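You operate a simulated robot arm through the tools that you are given. There is no shell and no other tool. Be economical: measure what you need, move in short steps, check, and stop when the job is done.

Carry out the task below with a simulated robot arm. There is one attempt and no reset: what you move stays moved.

Task
Strap both coils and put the white lead in the drawer marked leads.
Fine: close both straps first; the other coil stays on the table; shut the drawer.
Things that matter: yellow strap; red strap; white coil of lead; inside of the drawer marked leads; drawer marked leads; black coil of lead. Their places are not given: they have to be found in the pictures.

The check looks at the end state, three seconds after you hand in, the way a careful person would. Anything else that was tipped, shoved, dropped, spilled or broken makes it a failure.

Robot
A 6-joint arm with a two-finger parallel gripper, fixed in place. Base frame: the origin is at the foot of the arm, x ahead of it, y to its left, z up. Readings come in mm, rad, newtons and seconds.
With the tool pointing down near the work surface it reaches from about 160 to 840 mm from the base axis. Its first joint turns from -2.897 to 2.897 rad. Payload 3.91 kg.
Tool frame: the origin (TCP) lies between the finger pads and is the grasp point; the fingertips stand 30 mm ahead of it; z points along the fingers, y is the line along which they close. Largest opening 110 mm; finger width 20, thickness 10; the body of the gripper, 48 by 112 mm, starts 55 mm behind the TCP.
Orientation is told as [roll, pitch, yaw] about the base's x, y, z axes, in that order, counted from this pose: with the fingers straight down and closing along the base's y, the tool's x points along the base's -x, its y along +y and its z along -z.

Tools
- The arm moves only by the tool servo_tool. Its argument "targets" is a list of rows, each a list of 7 numbers: the shift along the tool's x, y, z in mm, then the turn, a rotation vector about the tool's x, y, z in rad, then the closure in counts, from 0 (fully open) to 255 (shut). In form: [[dx, dy, dz, rx, ry, rz, jaw], ...]. A call has 1 to 8 rows; each row is the pose to reach, as a shift and turn from the pose commanded when the call began, along the tool's axes at that moment. A row lasts 0.2 s, in which the tool goes at most 50 mm and 0.15 rad; a call with a longer step from one row to the next is refused whole, and so is a gripper value outside its range. A pose out of reach is approached as far as the arm can. The call stops where the force on the tool passes 90 N (or 10 N more than at its start, if that is more) or the arm is blocked; 0.2 s more then pass. Each finger travels about 108 mm/s and halts on what it meets, pressing with about 32 N; the grip force reading is that of the motor and also rises with nothing between the fingers. The clock runs only during rows and for 0.2 s after the last one: add rows that repeat a pose to give the fingers time. It gives the time, the measured TCP pose, the force on the tool (base axes), the opening and the grip force at its end, in the units of the frame above (readings bear some noise), and new pictures: "pictures" is both (left out), scene, wrist or none.
- Cameras (640 x 400 px; columns grow to the right, rows downward): "scene" is fixed at [51.1, 500.8, 1383.3]; the picture's right is [-0.82, -0.57, 0.00], its down [-0.27, 0.39, -0.88] and it looks along [0.50, -0.72, -0.47] (base axes); focal length 329 px, centre (320, 200). "wrist" rides on the gripper at [-36, 0, -57] in the tool frame; the picture's right is [0.00, -1.00, 0.00], its down [0.97, 0.00, -0.24] and it looks along [0.24, 0.00, 0.97] (tool axes); focal length 218 px, centre (320, 200).
- move_column(by): slides the trunk up (or, below 0, down) by that many mm; the arm rides with it, the base frame stays. It gives what a move gives, with no picture.
- locate(camera, pixels): for up to 12 pixels [column, row] of the newest picture of that camera ("zoom" is the newest enlarged one), the place [x, y, z] in the base frame of the surface seen there, good to about 2 mm. It takes no simulated time.
- inspect(camera, box): a new picture of the part [left, top, right, bottom] of that camera's present view, enlarged. It takes no simulated time.
- job_done(): hands the job in; it is judged then, once.

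Go step by step. Measure first, check grasps and placings, and put right what went wrong. The budget is 80 turns and 150 pictures, counting those below and the enlarged ones. Unless the task says otherwise, let go and move clear before handing in, and close with one line.

The tools are called after "Emit:" by a JSON object that holds its "fn" and its "kwargs". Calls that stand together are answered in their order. servo_tool: Moves the arm, as the interface text tells. Its arguments: {"type":"object","properties":{"targets":{"type":"array"},"pictures":{"type":"string","enum":["both","scene","wrist","none"]}},"required":["targets"]} The other tools are called the same way: move_column (by) slides the trunk up or down; locate (camera, pixels) gives the place of the surface under pixels of a picture; inspect (camera, box) takes an enlarged picture of a part of a camera's view; job_done () hands the job in.

At the start:

```text
clock: 0.0
position: [382.2, -293.6, 1088.9]
orientation: [0.001, 0.0, -0.002]
force: [-0.7, 0.6, 0.6]
opening: 110.2
grip_force: 0.1
trunk travel left (down, up): [-375.0, 165.0]
```

scene: 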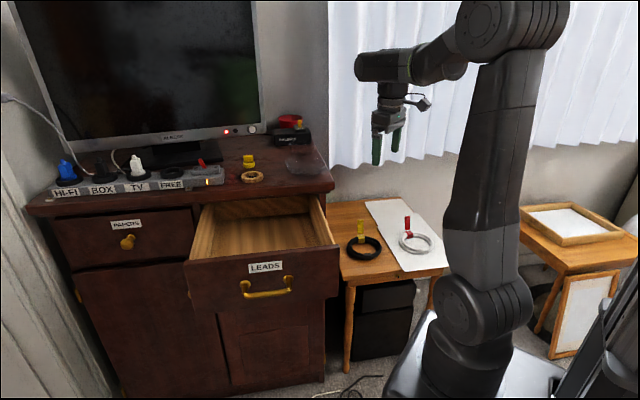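
wrist: 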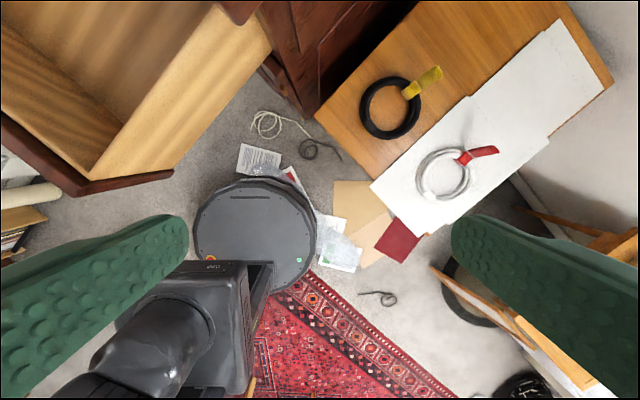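

The scene shows the black coil (362,248) with an upright yellow strap, the white coil (415,242) with an upright red strap, and the LEADS drawer already open (265,267). I'll enlarge and measure them.

Emit:
{"fn": "inspect", "kwargs": {"camera": "scene", "box": [330, 200, 450, 275]}}

Emit:
{"fn": "inspect", "kwargs": {"camera": "wrist", "box": [340, 50, 520, 220]}}

Emit:
{"fn": "locate", "kwargs": {"camera": "wrist", "pixels": [[391, 108], [366, 105], [415, 105], [410, 92], [437, 72], [443, 175], [419, 175], [467, 158], [495, 151], [345, 110], [560, 60], [372, 187]]}}

Emit:
{"fn": "locate", "kwargs": {"camera": "scene", "pixels": [[265, 267], [243, 284], [265, 295], [290, 282], [191, 262], [337, 250], [250, 235], [280, 225], [205, 205], [322, 200], [407, 217], [361, 224]]}}

```text
5.33 times, centred on (390, 238) of scene
```

zoom: 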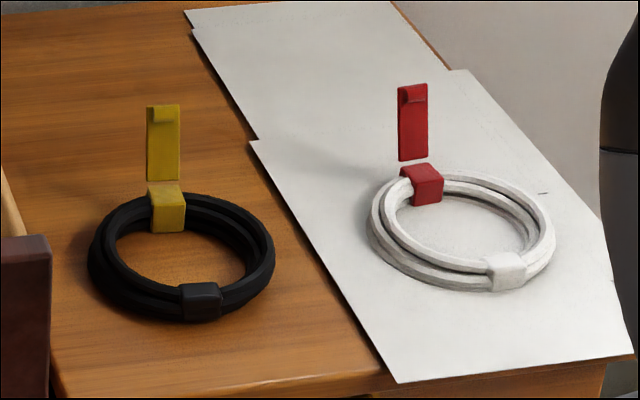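

```text
2.35 times, centred on (430, 135) of wrist
```

zoom: 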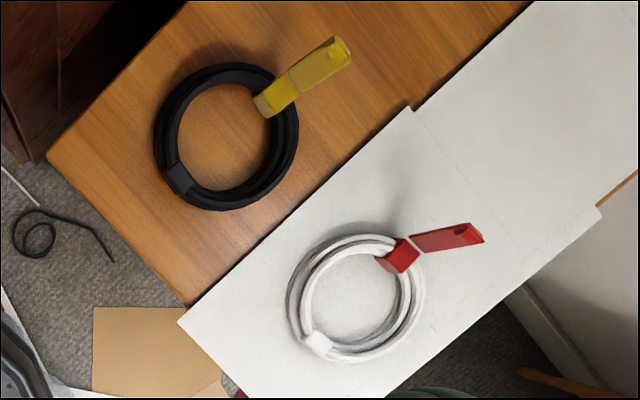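

```text
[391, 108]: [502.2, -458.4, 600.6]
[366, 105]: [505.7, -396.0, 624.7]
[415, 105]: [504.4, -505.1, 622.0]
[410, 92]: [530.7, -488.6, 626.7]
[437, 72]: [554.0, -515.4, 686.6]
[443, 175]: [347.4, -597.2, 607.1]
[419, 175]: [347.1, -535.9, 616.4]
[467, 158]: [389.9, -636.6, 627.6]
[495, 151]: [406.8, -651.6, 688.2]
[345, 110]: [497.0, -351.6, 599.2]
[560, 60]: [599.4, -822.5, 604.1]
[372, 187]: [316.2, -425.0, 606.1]
```

```text
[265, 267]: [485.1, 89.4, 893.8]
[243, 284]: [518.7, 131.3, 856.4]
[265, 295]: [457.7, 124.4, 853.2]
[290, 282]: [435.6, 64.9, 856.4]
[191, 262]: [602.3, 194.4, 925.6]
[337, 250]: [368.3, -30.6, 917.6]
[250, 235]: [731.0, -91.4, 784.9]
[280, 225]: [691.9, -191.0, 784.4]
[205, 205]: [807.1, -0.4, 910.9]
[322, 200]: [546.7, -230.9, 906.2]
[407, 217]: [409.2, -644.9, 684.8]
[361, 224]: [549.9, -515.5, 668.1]
```

Black coil is centred about (502,-455) and the white about (350,-597), table z≈603; the straps are flaps standing up from small blocks. The drawer opens along about (-0.72,0.69). I'll move over the table for a closer look.

Emit:
{"fn": "servo_tool", "kwargs": {"targets": [[-18, -40, 0, 0, 0, 0, 0], [-36, -80, 0, 0, 0, 0, 0], [-54, -120, 0, 0, 0, 0, 0], [-72, -160, 0, 0, 0, 0, 0], [-88, -200, 0, 0, 0, 0, 0], [-98, -240, 0, 0, 0, 0, 0]], "pictures": "none"}}

Emit:
{"fn": "move_column", "kwargs": {"by": -220}}

Emit:
{"fn": "servo_tool", "kwargs": {"targets": [[0, 0, 20, 0, 0, 0, 0]]}}

```text
clock: 1.4
position: [480.9, -534.8, 1090.6]
orientation: [0.002, 0.003, 0.0]
force: [0.5, 0.3, 0.3]
opening: 109.8
grip_force: 0.0
trunk travel left (down, up): [-375.0, 165.0]
```

```text
clock: 3.7
position: [480.8, -535.1, 871.8]
orientation: [0.001, 0.001, -0.001]
force: [-0.5, 0.0, 0.1]
opening: 109.8
grip_force: 0.1
trunk travel left (down, up): [-155.0, 385.0]
```

```text
clock: 4.1
position: [479.7, -535.6, 852.4]
orientation: [0.0, -0.002, -0.002]
force: [-0.4, 0.8, 0.2]
opening: 110.1
grip_force: 0.1
trunk travel left (down, up): [-155.0, 385.0]
```

scene: 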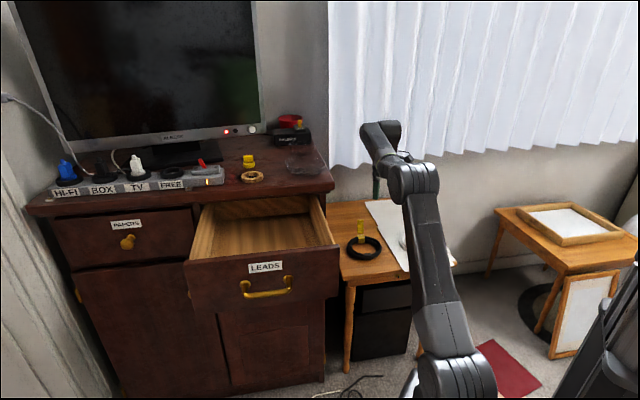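
wrist: 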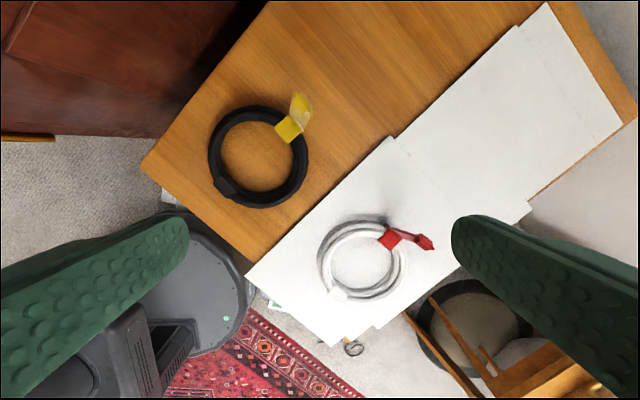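

Emit:
{"fn": "inspect", "kwargs": {"camera": "wrist", "box": [250, 80, 330, 150]}}

Emit:
{"fn": "locate", "kwargs": {"camera": "zoom", "pixels": [[330, 120], [480, 220], [330, 330], [240, 330], [340, 470], [430, 360], [300, 380]]}}

Emit:
{"fn": "inspect", "kwargs": {"camera": "wrist", "box": [360, 205, 440, 275]}}

Emit:
{"fn": "locate", "kwargs": {"camera": "wrist", "pixels": [[211, 157], [306, 157], [259, 108], [257, 206], [226, 188], [319, 260], [404, 268], [365, 222], [360, 298], [360, 262], [389, 239], [428, 242]]}}

```text
5.71 times, centred on (290, 115) of wrist
```

zoom: 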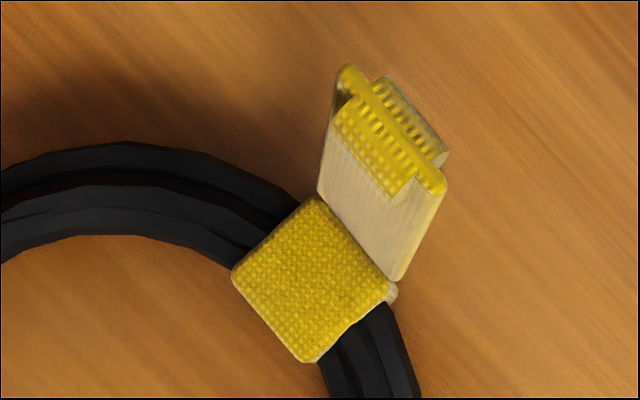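

```text
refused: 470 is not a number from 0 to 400
```

```text
5.71 times, centred on (400, 240) of wrist
```

zoom: 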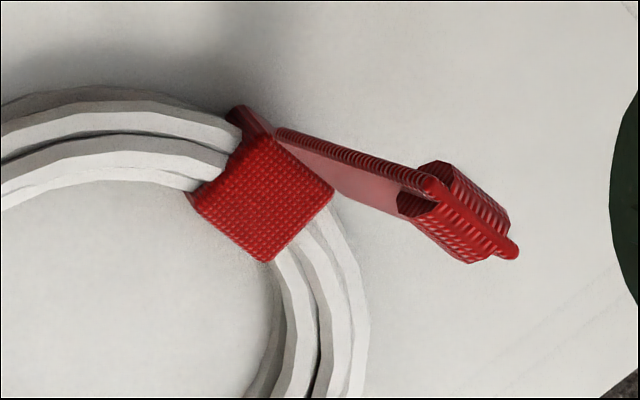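

```text
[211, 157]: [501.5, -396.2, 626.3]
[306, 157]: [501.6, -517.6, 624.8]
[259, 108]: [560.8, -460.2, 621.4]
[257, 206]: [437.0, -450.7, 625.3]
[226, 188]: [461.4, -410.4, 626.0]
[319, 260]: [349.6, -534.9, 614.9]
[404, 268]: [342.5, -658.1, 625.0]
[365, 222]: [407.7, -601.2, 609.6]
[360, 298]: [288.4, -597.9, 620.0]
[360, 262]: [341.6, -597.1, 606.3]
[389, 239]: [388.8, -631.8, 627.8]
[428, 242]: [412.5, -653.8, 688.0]
```

The zooms show each flap is hinged on the outer edge of its block, with a hook pad at the top, so it must be folded inward over the block and pressed. I'll go outside the yellow flap with closed fingers, yawed 45°.

Emit:
{"fn": "servo_tool", "kwargs": {"targets": [[-16, 0, 15, 0, 0, -0.13, 60], [-32, 0, 30, 0, 0, -0.26, 120], [-48, 0, 45, 0, 0, -0.39, 180], [-64, 0, 60, 0, 0, -0.52, 255], [-80, -2, 75, 0, 0, -0.65, 255], [-95, -5, 92, 0, 0, -0.785, 255], [-95, -5, 92, 0, 0, -0.785, 255]]}}

```text
clock: 5.7
position: [576.2, -537.5, 758.5]
orientation: [-0.002, -0.003, 0.787]
force: [-0.7, 0.0, 0.7]
opening: 0.0
grip_force: 31.7
trunk travel left (down, up): [-155.0, 385.0]
```

scene: 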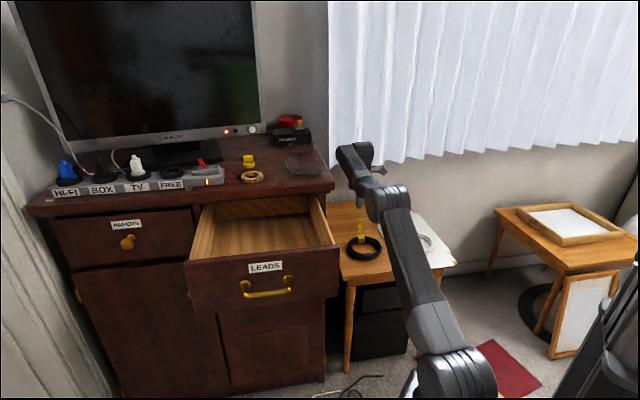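
wrist: 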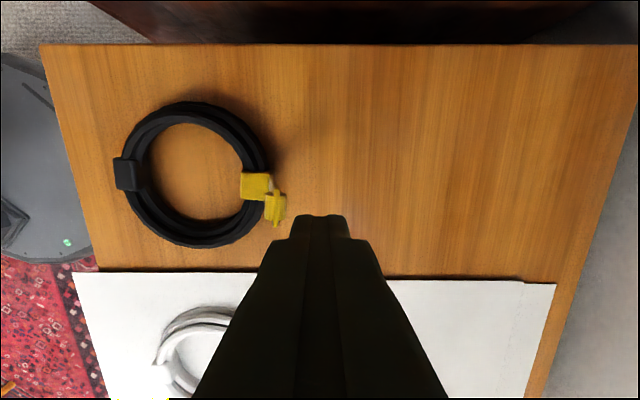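

Emit:
{"fn": "inspect", "kwargs": {"camera": "wrist", "box": [224, 160, 304, 210]}}

Emit:
{"fn": "locate", "kwargs": {"camera": "wrist", "pixels": [[243, 175], [243, 196], [269, 176], [255, 187], [262, 197], [268, 200], [275, 195], [270, 222], [284, 218], [284, 195], [278, 210], [258, 208]]}}

```text
8.00 times, centred on (264, 185) of wrist
```

zoom: 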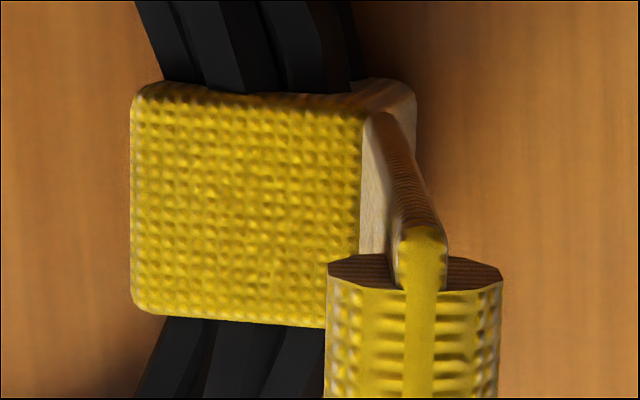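

```text
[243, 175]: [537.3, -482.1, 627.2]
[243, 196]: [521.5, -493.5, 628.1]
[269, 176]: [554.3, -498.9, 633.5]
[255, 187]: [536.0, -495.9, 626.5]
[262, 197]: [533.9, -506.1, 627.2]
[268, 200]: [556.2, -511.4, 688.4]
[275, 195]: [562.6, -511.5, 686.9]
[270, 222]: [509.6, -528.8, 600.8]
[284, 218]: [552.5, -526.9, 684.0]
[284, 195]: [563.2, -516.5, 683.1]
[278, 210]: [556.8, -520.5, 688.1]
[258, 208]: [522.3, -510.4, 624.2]
```

The flap's outer face is at about r≈85–94 from the coil centre, hinge near (546,-504,630). I'll lower the closed fingertips to z≈660 just outside it, then push inward in a check step.

Emit:
{"fn": "servo_tool", "kwargs": {"targets": [[0, -12, 35, 0, 0, 0, 255], [0, -12, 68, 0, 0, 0, 255], [0, 5, 68, 0, 0, 0, 255], [0, 18, 68, 0, 0, 0, 255], [0, 30, 68, 0, 0, 0, 255]], "pictures": "wrist"}}

```text
clock: 6.9
position: [554.9, -517.8, 691.0]
orientation: [0.0, 0.001, 0.786]
force: [-0.1, 0.4, 1.7]
opening: 0.0
grip_force: 32.0
trunk travel left (down, up): [-155.0, 385.0]
```

wrist: 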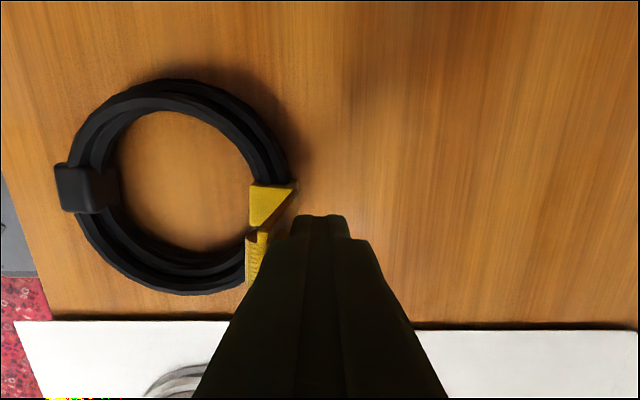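

The flap is tilting inward under light force. I continue the arc inward and down.

Emit:
{"fn": "servo_tool", "kwargs": {"targets": [[0, 10, 0, 0, 0, 0, 255], [0, 20, 0, 0, 0, 0, 255], [0, 30, 2, 0, 0, 0, 255], [0, 37, 6, 0, 0, 0, 255], [0, 40, 12, 0, 0, 0, 255]]}}

```text
clock: 8.1
position: [525.6, -488.8, 678.9]
orientation: [0.0, 0.0, 0.786]
force: [-0.1, 0.4, -0.7]
opening: 0.0
grip_force: 31.6
trunk travel left (down, up): [-155.0, 385.0]
```

scene: 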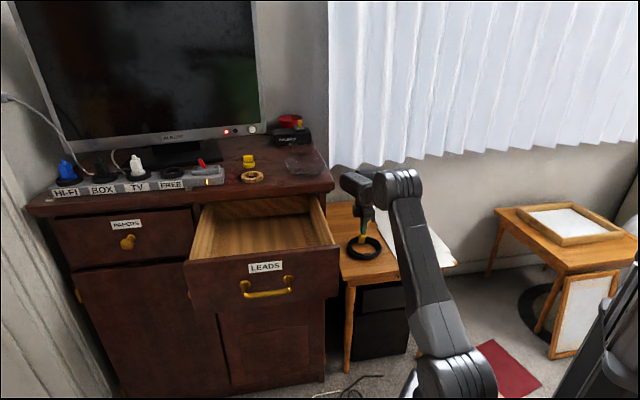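
wrist: 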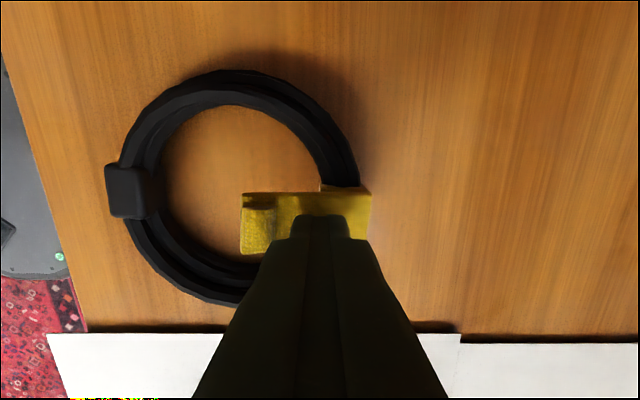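

The flap is now nearly flat over the block. I'll press it down gently onto the block and read the force.

Emit:
{"fn": "servo_tool", "kwargs": {"targets": [[0, -3, 5, 0, 0, 0, 255], [0, -6, 9, 0, 0, 0, 255], [0, -7, 12, 0, 0, 0, 255], [0, -7, 14, 0, 0, 0, 255]], "pictures": "wrist"}}

```text
clock: 9.1
position: [530.8, -494.8, 664.3]
orientation: [0.002, 0.001, 0.786]
force: [0.1, 0.4, -1.0]
opening: 0.2
grip_force: 32.2
trunk travel left (down, up): [-155.0, 385.0]
```

wrist: 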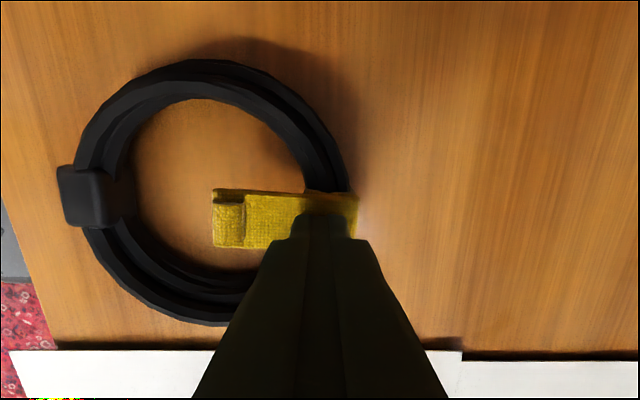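

Emit:
{"fn": "servo_tool", "kwargs": {"targets": [[0, 0, 2, 0, 0, 0, 255], [0, 0, 4, 0, 0, 0, 255], [0, 0, 5, 0, 0, 0, 255], [0, 0, 5, 0, 0, 0, 255]], "pictures": "none"}}

```text
clock: 10.1
position: [532.5, -495.6, 662.1]
orientation: [-0.003, 0.0, 0.785]
force: [-0.3, 1.6, 13.6]
opening: 0.2
grip_force: 32.2
trunk travel left (down, up): [-155.0, 385.0]
```

Contact at 13.6 N with the tip at z≈632. I press slightly harder, then lift off and look.

Emit:
{"fn": "servo_tool", "kwargs": {"targets": [[0, 0, 3, 0, 0, 0, 255], [0, 0, 6, 0, 0, 0, 255], [0, 0, 6, 0, 0, 0, 255]], "pictures": "none"}}

Emit:
{"fn": "servo_tool", "kwargs": {"targets": [[0, 0, -20, 0, 0, 0, 255], [0, -30, -60, 0, 0, 0, 255], [0, -60, -100, 0, 0, 0, 255], [0, -60, -120, 0, 0, 0, 255]]}}

Emit:
{"fn": "inspect", "kwargs": {"camera": "scene", "box": [330, 200, 450, 275]}}

```text
clock: 10.9
position: [531.6, -495.2, 662.0]
orientation: [-0.017, 0.001, 0.786]
force: [5.7, -7.5, 53.7]
opening: 0.1
grip_force: 31.8
trunk travel left (down, up): [-155.0, 385.0]
```

```text
clock: 11.9
position: [572.6, -537.0, 774.0]
orientation: [0.003, 0.0, 0.785]
force: [0.7, -0.7, 0.7]
opening: 0.3
grip_force: 32.3
trunk travel left (down, up): [-155.0, 385.0]
```

scene: 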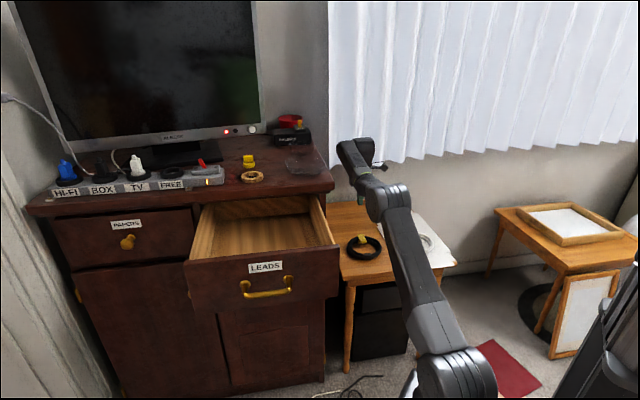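
wrist: 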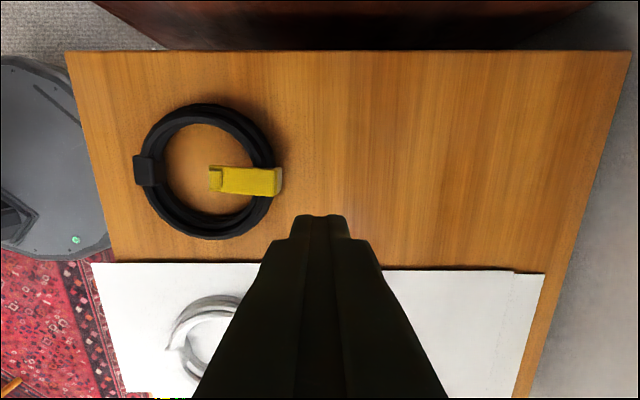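

```text
5.33 times, centred on (390, 238) of scene
```

zoom: 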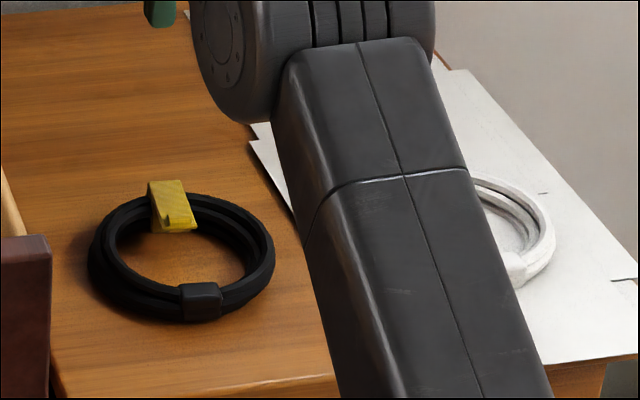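

The yellow strap stays folded. I'll check it lies flat and locate the table details.

Emit:
{"fn": "inspect", "kwargs": {"camera": "wrist", "box": [196, 150, 292, 210]}}

Emit:
{"fn": "locate", "kwargs": {"camera": "wrist", "pixels": [[212, 182], [230, 181], [250, 182], [270, 183], [278, 183], [278, 193]]}}

```text
6.67 times, centred on (244, 180) of wrist
```

zoom: 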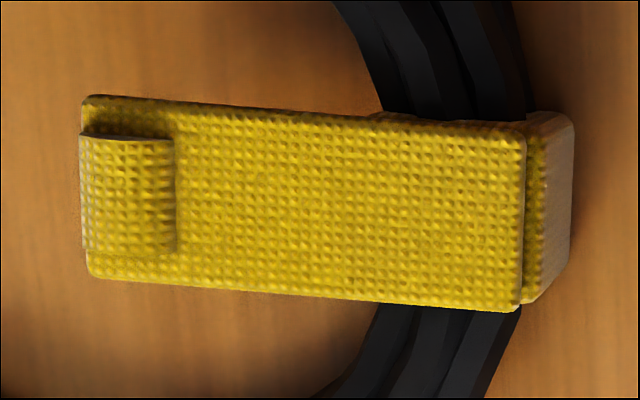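

```text
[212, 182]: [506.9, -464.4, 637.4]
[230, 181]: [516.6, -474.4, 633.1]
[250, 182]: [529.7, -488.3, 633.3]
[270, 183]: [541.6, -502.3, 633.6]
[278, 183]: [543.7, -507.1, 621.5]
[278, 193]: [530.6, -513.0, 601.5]
```

The yellow flap lies flat at z≈633. Next I move outside the red flap and turn slightly to line up with it.

Emit:
{"fn": "servo_tool", "kwargs": {"targets": [[40, -1, 0, 0, 0, -0.02, 255], [80, -3, 0, 0, 0, -0.04, 255], [120, -4, 0, 0, 0, -0.06, 255], [160, -5, 0, 0, 0, -0.08, 255], [185, -7, 0, 0, 0, -0.08, 255], [185, -7, 0, 0, 0, -0.08, 255]], "pictures": "wrist"}}

```text
clock: 13.3
position: [440.9, -652.3, 770.1]
orientation: [-0.002, 0.001, 0.866]
force: [0.0, 0.7, 0.3]
opening: 0.0
grip_force: 32.0
out of reach, approached as far as the arm can: row 3, 4, 5, 6
trunk travel left (down, up): [-155.0, 385.0]
```

wrist: 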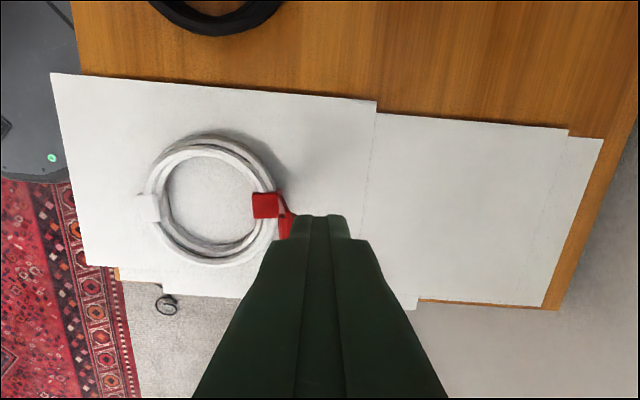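

The arm hit its reach limit at 787 mm; the finger is about 19 mm sideways off the flap line. I'll raise the trunk 100 mm so the arm can reach lower and further, then descend partly.

Emit:
{"fn": "move_column", "kwargs": {"by": 100}}

Emit:
{"fn": "servo_tool", "kwargs": {"targets": [[0, 0, 40, 0, 0, 0, 255], [0, 0, 80, 0, 0, 0, 255], [0, 0, 80, 0, 0, 0, 255]], "pictures": "none"}}

```text
clock: 14.7
position: [440.6, -651.9, 870.3]
orientation: [-0.002, 0.0, 0.866]
force: [0.9, 0.1, -0.4]
opening: 0.0
grip_force: 32.0
trunk travel left (down, up): [-255.0, 285.0]
```

```text
clock: 15.5
position: [441.5, -653.1, 788.2]
orientation: [-0.001, 0.0, 0.866]
force: [-1.0, -0.2, -0.6]
opening: 0.0
grip_force: 31.7
trunk travel left (down, up): [-255.0, 285.0]
```

Emit:
{"fn": "servo_tool", "kwargs": {"targets": [[18, -6, 0, 0, 0, 0, 255], [18, -6, 0, 0, 0, 0, 255]], "pictures": "wrist"}}

Emit:
{"fn": "inspect", "kwargs": {"camera": "wrist", "box": [220, 140, 340, 215]}}

```text
clock: 16.1
position: [435.4, -672.0, 789.4]
orientation: [-0.002, 0.0, 0.866]
force: [-0.8, 1.1, 0.1]
opening: 0.0
grip_force: 31.7
trunk travel left (down, up): [-255.0, 285.0]
```

wrist: 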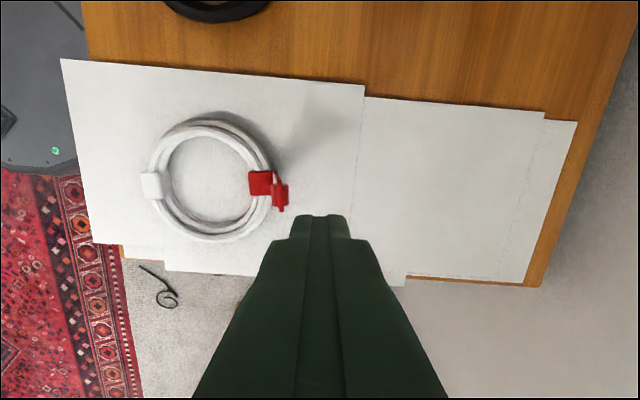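

```text
5.33 times, centred on (280, 178) of wrist
```

zoom: 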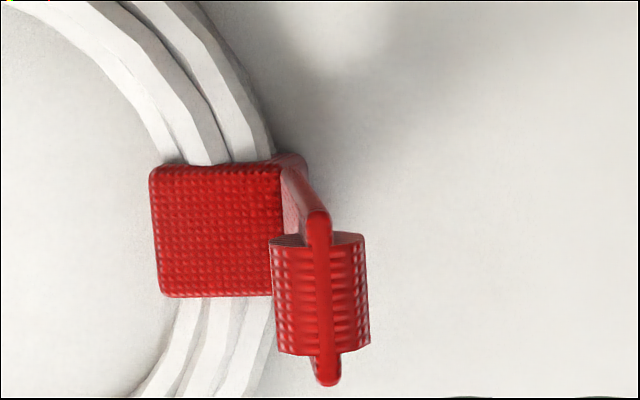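

Emit:
{"fn": "locate", "kwargs": {"camera": "zoom", "pixels": [[318, 225], [318, 300], [327, 375], [360, 300], [215, 230], [280, 180], [157, 180], [165, 285]]}}

Emit:
{"fn": "locate", "kwargs": {"camera": "wrist", "pixels": [[210, 180], [152, 187], [163, 187]]}}

```text
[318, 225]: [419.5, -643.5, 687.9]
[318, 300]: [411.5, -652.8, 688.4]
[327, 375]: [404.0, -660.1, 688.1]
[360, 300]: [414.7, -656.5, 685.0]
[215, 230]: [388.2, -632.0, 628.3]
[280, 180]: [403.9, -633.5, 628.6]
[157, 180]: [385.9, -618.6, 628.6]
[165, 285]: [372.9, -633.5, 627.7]
```

```text
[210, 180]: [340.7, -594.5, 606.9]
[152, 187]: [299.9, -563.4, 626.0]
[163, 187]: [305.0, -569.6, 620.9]
```

The red flap top centre is (412,-653,688), aligned with the finger line. I descend outside it and begin the same inward fold.

Emit:
{"fn": "servo_tool", "kwargs": {"targets": [[0, 0, 50, 0, 0, 0, 255], [0, 0, 99, 0, 0, 0, 255], [0, 12, 99, 0, 0, 0, 255], [0, 23, 99, 0, 0, 0, 255], [0, 33, 99, 0, 0, 0, 255], [0, 43, 99, 0, 0, 0, 255]], "pictures": "wrist"}}

```text
clock: 17.5
position: [400.6, -643.8, 687.4]
orientation: [0.001, 0.001, 0.865]
force: [0.0, -0.2, 0.6]
opening: 0.1
grip_force: 32.5
trunk travel left (down, up): [-255.0, 285.0]
```

wrist: 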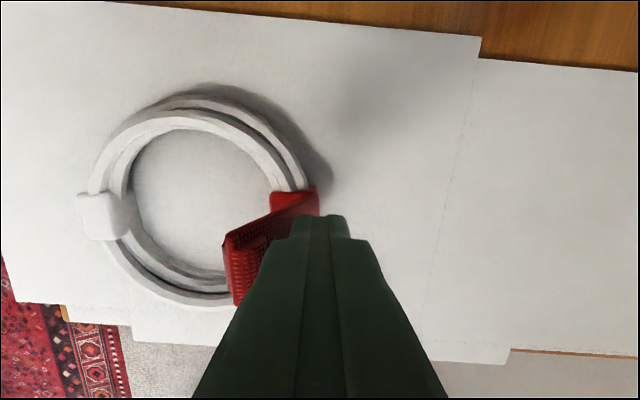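

The red flap is folding in. I continue the arc down onto the block.

Emit:
{"fn": "servo_tool", "kwargs": {"targets": [[0, 10, 0, 0, 0, 0, 255], [0, 20, 2, 0, 0, 0, 255], [0, 27, 5, 0, 0, 0, 255], [0, 30, 10, 0, 0, 0, 255], [0, 26, 16, 0, 0, 0, 255], [0, 23, 21, 0, 0, 0, 255], [0, 23, 25, 0, 0, 0, 255]], "pictures": "wrist"}}

```text
clock: 19.1
position: [384.1, -628.5, 664.6]
orientation: [-0.002, -0.001, 0.865]
force: [0.2, -0.3, -0.8]
opening: 0.0
grip_force: 32.3
trunk travel left (down, up): [-255.0, 285.0]
```

wrist: 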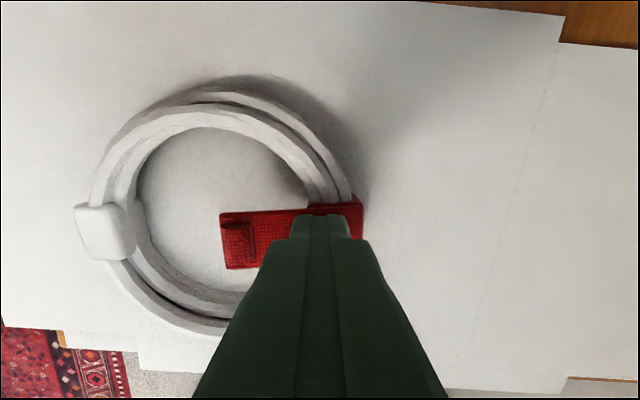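

Emit:
{"fn": "servo_tool", "kwargs": {"targets": [[0, 0, 3, 0, 0, 0, 255], [0, 0, 6, 0, 0, 0, 255], [0, 0, 9, 0, 0, 0, 255], [0, 0, 10, 0, 0, 0, 255]], "pictures": "none"}}

Emit:
{"fn": "servo_tool", "kwargs": {"targets": [[0, 0, -20, 0, 0, 0, 255], [0, 30, -60, 0, 0, 0, 255], [0, 60, -100, 0, 0, 0, 255], [0, 80, -140, 0, 0, 0, 180], [0, 80, -140, 0, 0, 0, 180]]}}

Emit:
{"fn": "inspect", "kwargs": {"camera": "wrist", "box": [150, 110, 470, 310]}}

```text
clock: 20.1
position: [384.3, -627.8, 661.8]
orientation: [-0.012, 0.006, 0.868]
force: [9.0, -2.5, 37.6]
opening: 0.0
grip_force: 32.3
trunk travel left (down, up): [-255.0, 285.0]
```

```text
clock: 21.3
position: [320.7, -573.4, 793.0]
orientation: [0.002, 0.001, 0.865]
force: [-0.3, 0.3, 0.4]
opening: 32.7
grip_force: 0.0
trunk travel left (down, up): [-255.0, 285.0]
```

scene: 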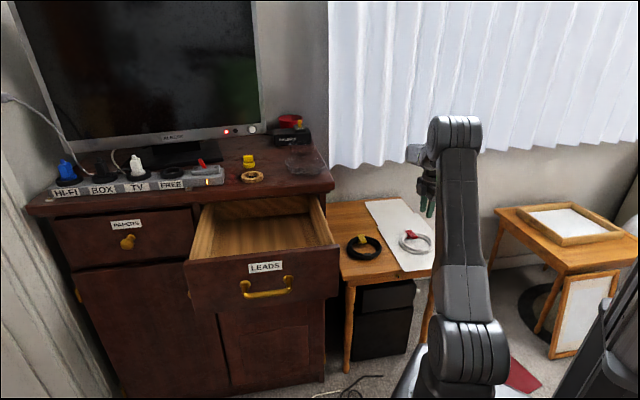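
wrist: 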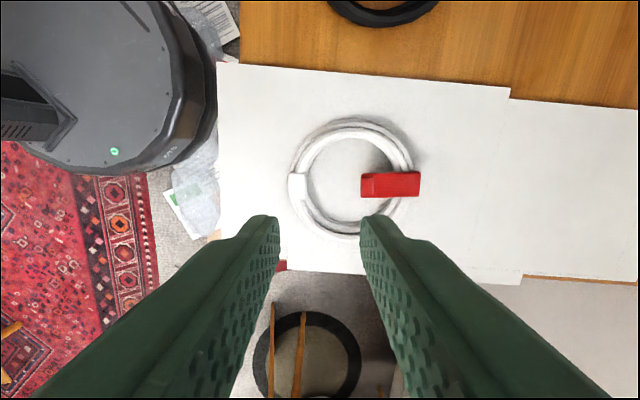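

```text
2.00 times, centred on (310, 210) of wrist
```

zoom: 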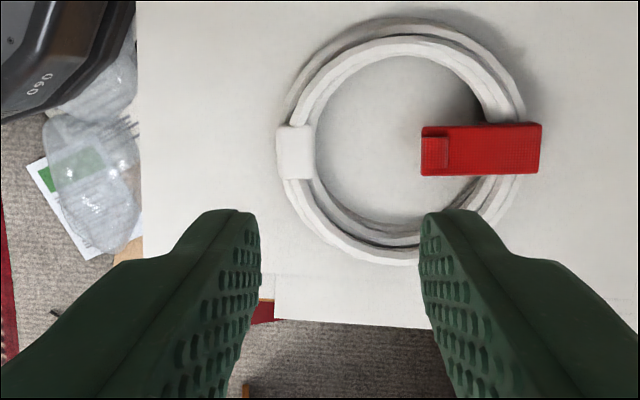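

Both straps are closed and flat. Now I grasp the white coil at the white tape block (297,186), radially, after locating it exactly.

Emit:
{"fn": "locate", "kwargs": {"camera": "zoom", "pixels": [[280, 130], [310, 130], [283, 176], [312, 176], [296, 152], [425, 150], [480, 150], [535, 150], [345, 150], [265, 150]]}}

```text
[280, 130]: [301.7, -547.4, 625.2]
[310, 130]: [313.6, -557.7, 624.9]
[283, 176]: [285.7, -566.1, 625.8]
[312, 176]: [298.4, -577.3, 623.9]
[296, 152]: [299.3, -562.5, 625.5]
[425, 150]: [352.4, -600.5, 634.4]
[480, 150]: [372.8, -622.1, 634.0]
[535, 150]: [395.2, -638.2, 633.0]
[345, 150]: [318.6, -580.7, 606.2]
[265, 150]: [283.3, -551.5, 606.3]
```

Emit:
{"fn": "servo_tool", "kwargs": {"targets": [[3, 12, 30, 0, 0, 0, 125], [5, 23, 60, 0, 0, 0, 125], [5, 23, 95, 0, 0, 0, 125], [5, 23, 125, 0, 0, 0, 125], [5, 23, 125, 0, 0, 0, 125]], "pictures": "wrist"}}

```text
clock: 22.5
position: [300.9, -565.8, 670.1]
orientation: [-0.003, 0.0, 0.867]
force: [0.0, -1.0, 0.8]
opening: 56.0
grip_force: 0.0
trunk travel left (down, up): [-255.0, 285.0]
```

wrist: 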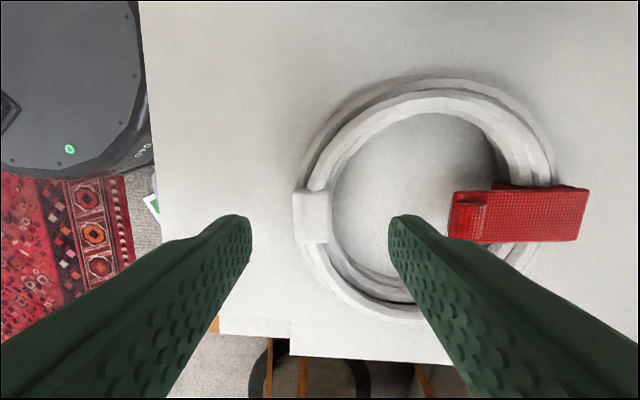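

Fingers straddle the tape block and clear the red flap. I descend to the table level and close.

Emit:
{"fn": "servo_tool", "kwargs": {"targets": [[-2, 3, 16, 0, 0, 0, 125], [-2, 3, 31, 0, 0, 0, 125], [-2, 3, 31, 0, 0, 0, 180], [-2, 3, 31, 0, 0, 0, 255], [-2, 3, 31, 0, 0, 0, 255], [-2, 3, 31, 0, 0, 0, 255]], "pictures": "wrist"}}

```text
clock: 23.9
position: [300.4, -561.6, 640.1]
orientation: [0.0, 0.001, 0.867]
force: [0.6, 2.1, 2.5]
opening: 23.7
grip_force: 32.5
trunk travel left (down, up): [-255.0, 285.0]
```

wrist: 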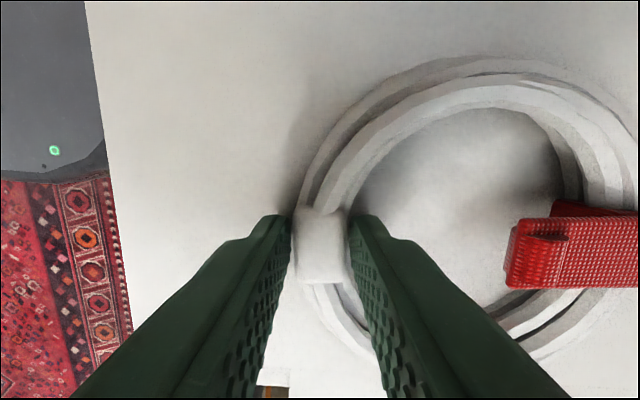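

It is gripped at 23.7 mm opening. I lift it slowly and check that the coil hangs properly and the red flap stays closed.

Emit:
{"fn": "servo_tool", "kwargs": {"targets": [[0, 0, -8, 0, 0, 0, 255], [0, 0, -20, 0, 0, 0, 255], [0, 0, -40, 0, 0, 0, 255], [0, 0, -70, 0, 0, 0, 255], [0, 0, -100, 0, 0, 0, 255]]}}

Emit:
{"fn": "inspect", "kwargs": {"camera": "wrist", "box": [440, 120, 640, 320]}}

```text
clock: 25.1
position: [299.6, -559.8, 742.8]
orientation: [-0.001, 0.0, 0.866]
force: [0.0, -0.6, -4.3]
opening: 23.6
grip_force: 31.8
trunk travel left (down, up): [-255.0, 285.0]
```

scene: 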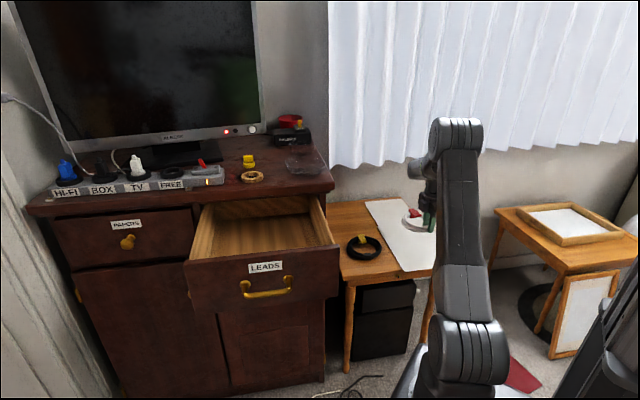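
wrist: 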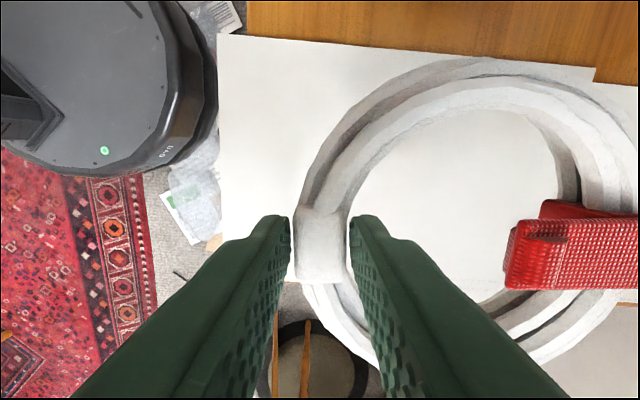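

```text
2.00 times, centred on (540, 220) of wrist
```

zoom: 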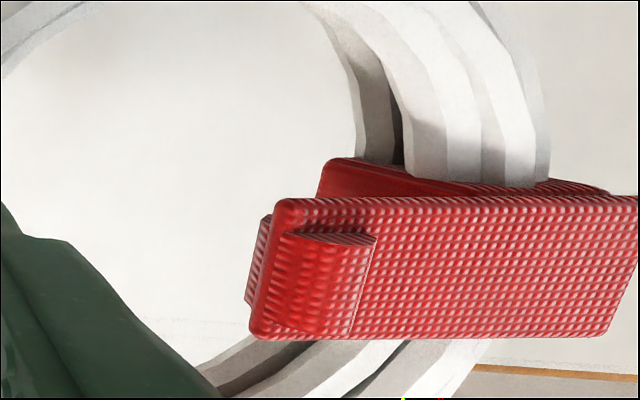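

The coil hangs level with the strap flat. I raise the trunk and then swing toward the drawer, staying well clear of the cabinet front.

Emit:
{"fn": "move_column", "kwargs": {"by": 250}}

Emit:
{"fn": "servo_tool", "kwargs": {"targets": [[-20, 14, 0, 0, 0, 0, 255], [-55, 39, 0, 0, 0, 0, 255], [-90, 64, 0, 0, 0, 0, 255], [-125, 89, 0, 0, 0, 0, 255], [-160, 114, 0, 0, 0, 0, 255], [-188, 134, 0, 0, 0, 0, 255]], "pictures": "none"}}

Emit:
{"fn": "servo_tool", "kwargs": {"targets": [[-20, 14, 0, 0, 0, 0, 255], [-55, 39, 0, 0, 0, 0, 255], [-90, 64, 0, 0, 0, 0, 255], [-125, 89, 0, 0, 0, 0, 255], [-160, 114, 0, 0, 0, 0, 255], [-188, 134, 0, 0, 0, 0, 255]]}}

```text
clock: 27.6
position: [300.6, -560.1, 991.0]
orientation: [0.001, 0.002, 0.867]
force: [0.4, 0.1, -3.5]
opening: 23.8
grip_force: 32.3
trunk travel left (down, up): [-505.0, 35.0]
```

```text
clock: 29.0
position: [319.7, -330.3, 993.9]
orientation: [-0.001, 0.001, 0.865]
force: [-0.8, -0.1, -3.8]
opening: 23.5
grip_force: 32.2
trunk travel left (down, up): [-505.0, 35.0]
```

```text
clock: 30.4
position: [340.9, -97.8, 990.3]
orientation: [-0.002, 0.001, 0.864]
force: [0.7, 0.1, -3.9]
opening: 23.7
grip_force: 31.9
trunk travel left (down, up): [-505.0, 35.0]
```

scene: 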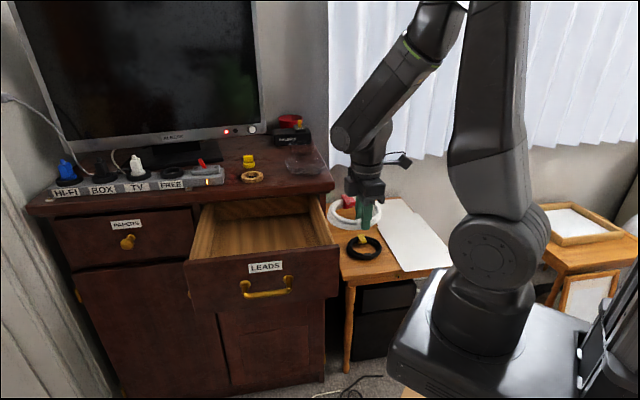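
wrist: 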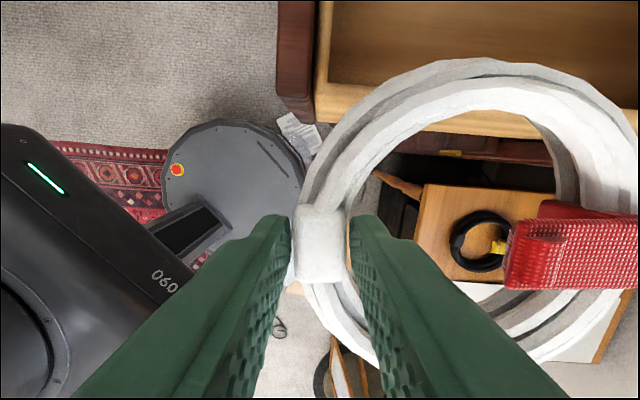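

Clear so far. I now move across over the drawer at the same height.

Emit:
{"fn": "servo_tool", "kwargs": {"targets": [[-20, -9, 0, 0, 0, 0, 255], [-60, -26, 0, 0, 0, 0, 255], [-100, -43, 0, 0, 0, 0, 255], [-140, -60, 0, 0, 0, 0, 255], [-180, -78, 0, 0, 0, 0, 255], [-214, -92, 0, 0, 0, 0, 255], [-214, -92, 0, 0, 0, 0, 255]]}}

Emit:
{"fn": "locate", "kwargs": {"camera": "scene", "pixels": [[215, 240], [240, 250], [200, 255], [250, 253], [310, 248], [190, 258]]}}

```text
clock: 32.0
position: [550.3, 4.5, 990.2]
orientation: [-0.001, 0.0, 0.865]
force: [0.1, 0.2, -4.6]
opening: 23.6
grip_force: 31.2
trunk travel left (down, up): [-505.0, 35.0]
```

scene: 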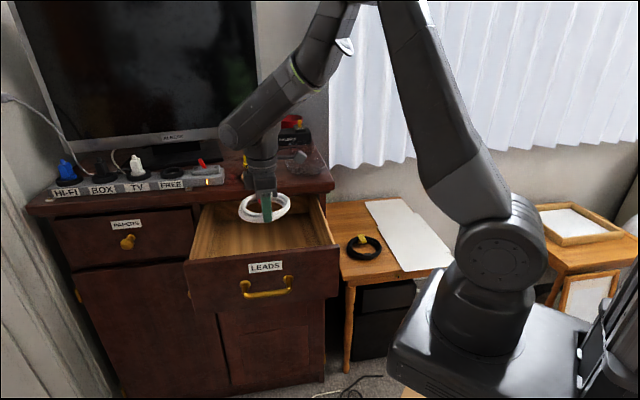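
wrist: 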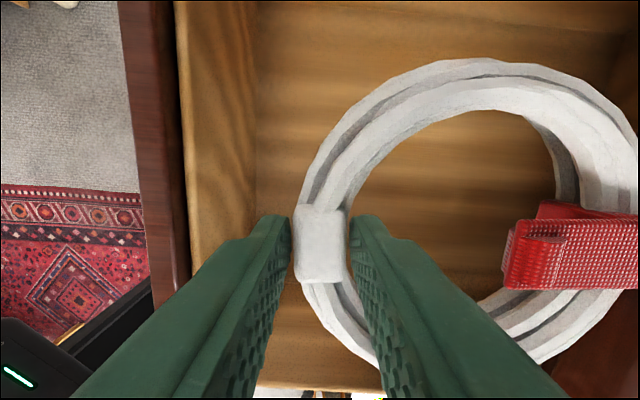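

```text
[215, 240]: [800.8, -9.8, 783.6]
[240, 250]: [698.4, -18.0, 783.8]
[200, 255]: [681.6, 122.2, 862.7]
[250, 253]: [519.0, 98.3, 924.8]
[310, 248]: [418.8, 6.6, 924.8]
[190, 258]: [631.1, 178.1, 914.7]
```

Emit:
{"fn": "locate", "kwargs": {"camera": "wrist", "pixels": [[605, 370], [255, 100], [400, 250], [185, 60], [150, 60], [310, 385], [450, 30], [630, 60], [635, 240], [570, 330], [300, 392], [220, 80]]}}

Emit:
{"fn": "inspect", "kwargs": {"camera": "scene", "box": [180, 140, 350, 300]}}

```text
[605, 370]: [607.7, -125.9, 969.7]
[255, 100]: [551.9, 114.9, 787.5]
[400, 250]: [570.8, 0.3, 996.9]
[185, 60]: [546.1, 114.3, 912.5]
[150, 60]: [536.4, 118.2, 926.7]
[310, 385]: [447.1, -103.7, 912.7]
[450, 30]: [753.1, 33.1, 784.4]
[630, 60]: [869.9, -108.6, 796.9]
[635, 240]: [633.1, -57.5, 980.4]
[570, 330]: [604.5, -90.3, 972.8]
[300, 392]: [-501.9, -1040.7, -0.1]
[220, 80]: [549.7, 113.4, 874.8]
```

```text
2.50 times, centred on (265, 220) of scene
```

zoom: 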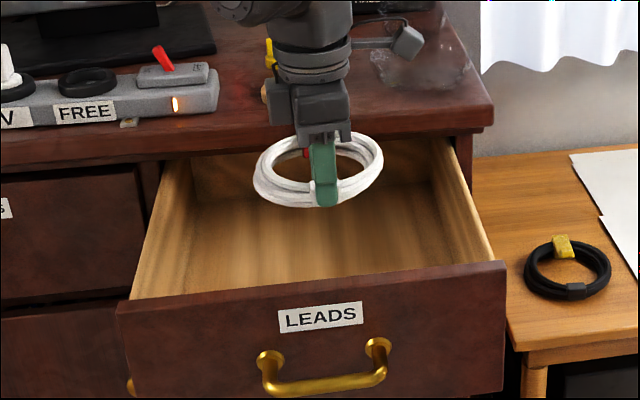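

The cabinet top edge (z≈970, n≈475) is only ~185 mm from the drawer's inner front wall, so a straight descent would clip it. I'll raise 40 mm and turn the gripper about 83° so the coil lies across the drawer, with the camera side toward the front panel.

Emit:
{"fn": "servo_tool", "kwargs": {"targets": [[0, 0, -25, 0, 0, 0, 255], [0, 0, -45, 0, 0, 0, 255], [10, 0, -45, 0, 0, -0.14, 255], [20, 0, -45, 0, 0, -0.28, 255], [30, 0, -45, 0, 0, -0.42, 255], [40, 0, -45, 0, 0, -0.56, 255], [50, 0, -45, 0, 0, -0.7, 255], [63, 1, -45, 0, 0, -0.72, 255]]}}

```text
clock: 33.8
position: [508.8, -44.6, 1037.0]
orientation: [0.002, 0.002, 1.589]
force: [0.5, -0.6, -4.5]
opening: 23.6
grip_force: 31.9
trunk travel left (down, up): [-505.0, 35.0]
```

scene: 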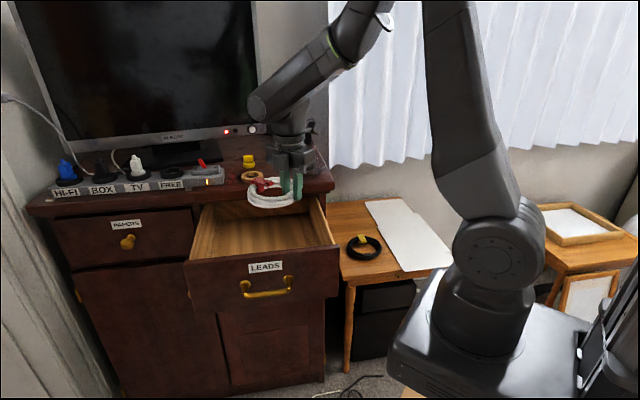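
wrist: 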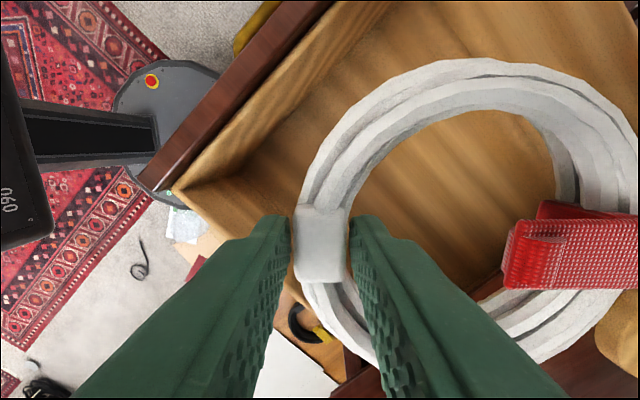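

Emit:
{"fn": "servo_tool", "kwargs": {"targets": [[0, 0, 0, 0, 0, -0.14, 255], [0, 0, 0, 0, 0, -0.28, 255], [0, 0, 0, 0, 0, -0.42, 255], [0, 0, 0, 0, 0, -0.56, 255], [0, 0, 0, 0, 0, -0.7, 255], [0, 0, 0, 0, 0, -0.727, 255], [0, 0, 0, 0, 0, -0.727, 255]]}}

Emit:
{"fn": "inspect", "kwargs": {"camera": "scene", "box": [180, 140, 350, 300]}}

```text
clock: 35.4
position: [507.1, -44.6, 1035.0]
orientation: [0.0, 0.001, 2.315]
force: [1.0, 0.1, -4.7]
opening: 23.5
grip_force: 31.8
trunk travel left (down, up): [-505.0, 35.0]
```

scene: 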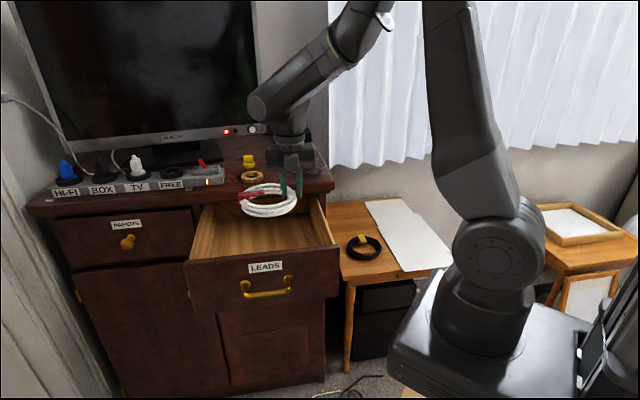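
wrist: 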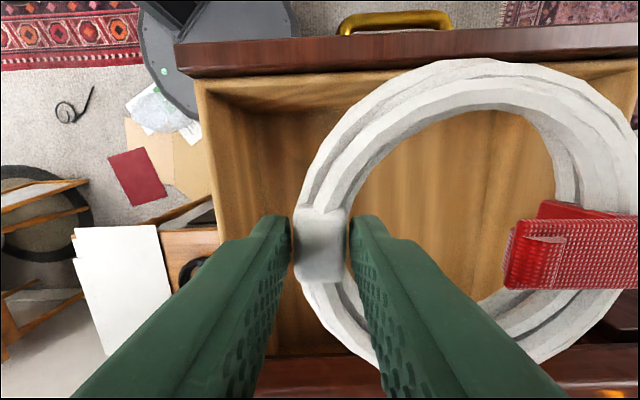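

```text
2.50 times, centred on (265, 220) of scene
```

zoom: 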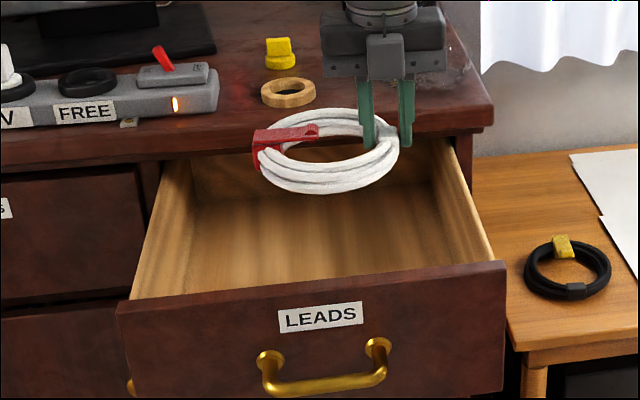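

Aligned. I measure the walls and cabinet edge in this view: left wall (210,150), front wall (400,80), cabinet edge (300,375).

Emit:
{"fn": "locate", "kwargs": {"camera": "wrist", "pixels": [[210, 180], [228, 180], [260, 180], [250, 78], [280, 112], [300, 360], [300, 375], [300, 392], [600, 380], [570, 390], [270, 300]]}}

```text
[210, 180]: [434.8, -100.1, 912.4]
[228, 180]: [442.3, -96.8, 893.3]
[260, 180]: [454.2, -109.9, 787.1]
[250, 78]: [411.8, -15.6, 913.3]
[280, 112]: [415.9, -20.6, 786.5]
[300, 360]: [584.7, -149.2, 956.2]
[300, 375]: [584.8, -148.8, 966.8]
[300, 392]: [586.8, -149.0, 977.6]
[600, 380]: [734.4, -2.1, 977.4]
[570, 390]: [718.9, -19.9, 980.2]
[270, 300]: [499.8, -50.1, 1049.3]
```

Emit:
{"fn": "locate", "kwargs": {"camera": "scene", "pixels": [[262, 108], [250, 105], [275, 125], [292, 130], [300, 157], [285, 157], [275, 154]]}}

```text
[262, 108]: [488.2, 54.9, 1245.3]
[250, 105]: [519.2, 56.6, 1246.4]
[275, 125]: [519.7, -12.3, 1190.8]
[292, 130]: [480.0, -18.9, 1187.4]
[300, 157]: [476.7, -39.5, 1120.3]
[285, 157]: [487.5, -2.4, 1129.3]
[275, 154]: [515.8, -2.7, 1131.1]
```

The wrist housing is over the drawer's front side and will clear the panel and cabinet edge. I centre slightly and descend most of the way.

Emit:
{"fn": "servo_tool", "kwargs": {"targets": [[10, -10, 20, 0, 0, 0, 255], [10, -10, 60, 0, 0, 0, 255], [10, -10, 100, 0, 0, 0, 255], [10, -10, 140, 0, 0, 0, 255], [10, -10, 175, 0, 0, 0, 255], [10, -10, 195, 0, 0, 0, 255], [10, -10, 195, 0, 0, 0, 255]]}}

```text
clock: 37.0
position: [520.5, -45.7, 844.1]
orientation: [0.0, 0.001, 2.314]
force: [0.5, -0.4, -4.0]
opening: 23.7
grip_force: 31.8
trunk travel left (down, up): [-505.0, 35.0]
```

scene: 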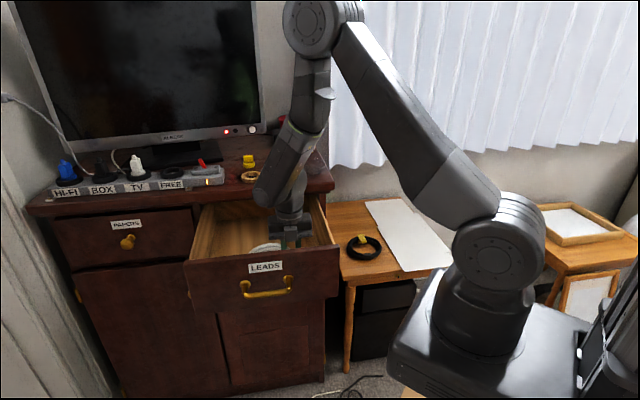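
wrist: 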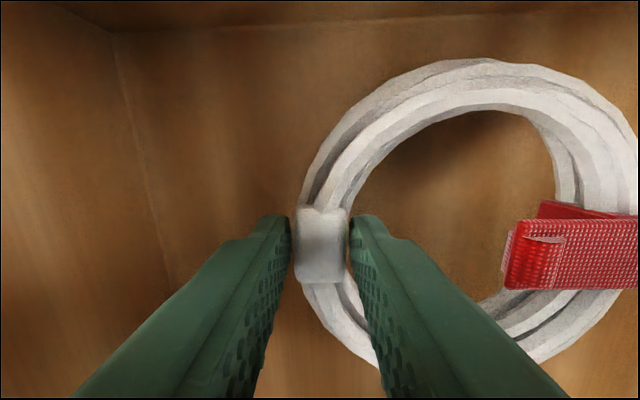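

Everything is clear, with about 22 mm to go. I lower gently until touching the floor.

Emit:
{"fn": "servo_tool", "kwargs": {"targets": [[0, 0, 10, 0, 0, 0, 255], [0, 0, 17, 0, 0, 0, 255], [0, 0, 20, 0, 0, 0, 255], [0, 0, 22, 0, 0, 0, 255], [0, 0, 22, 0, 0, 0, 255]], "pictures": "none"}}

```text
clock: 38.2
position: [520.3, -45.4, 823.9]
orientation: [-0.006, 0.007, 2.314]
force: [-4.5, -5.8, 49.4]
opening: 23.3
grip_force: 32.0
trunk travel left (down, up): [-505.0, 35.0]
```

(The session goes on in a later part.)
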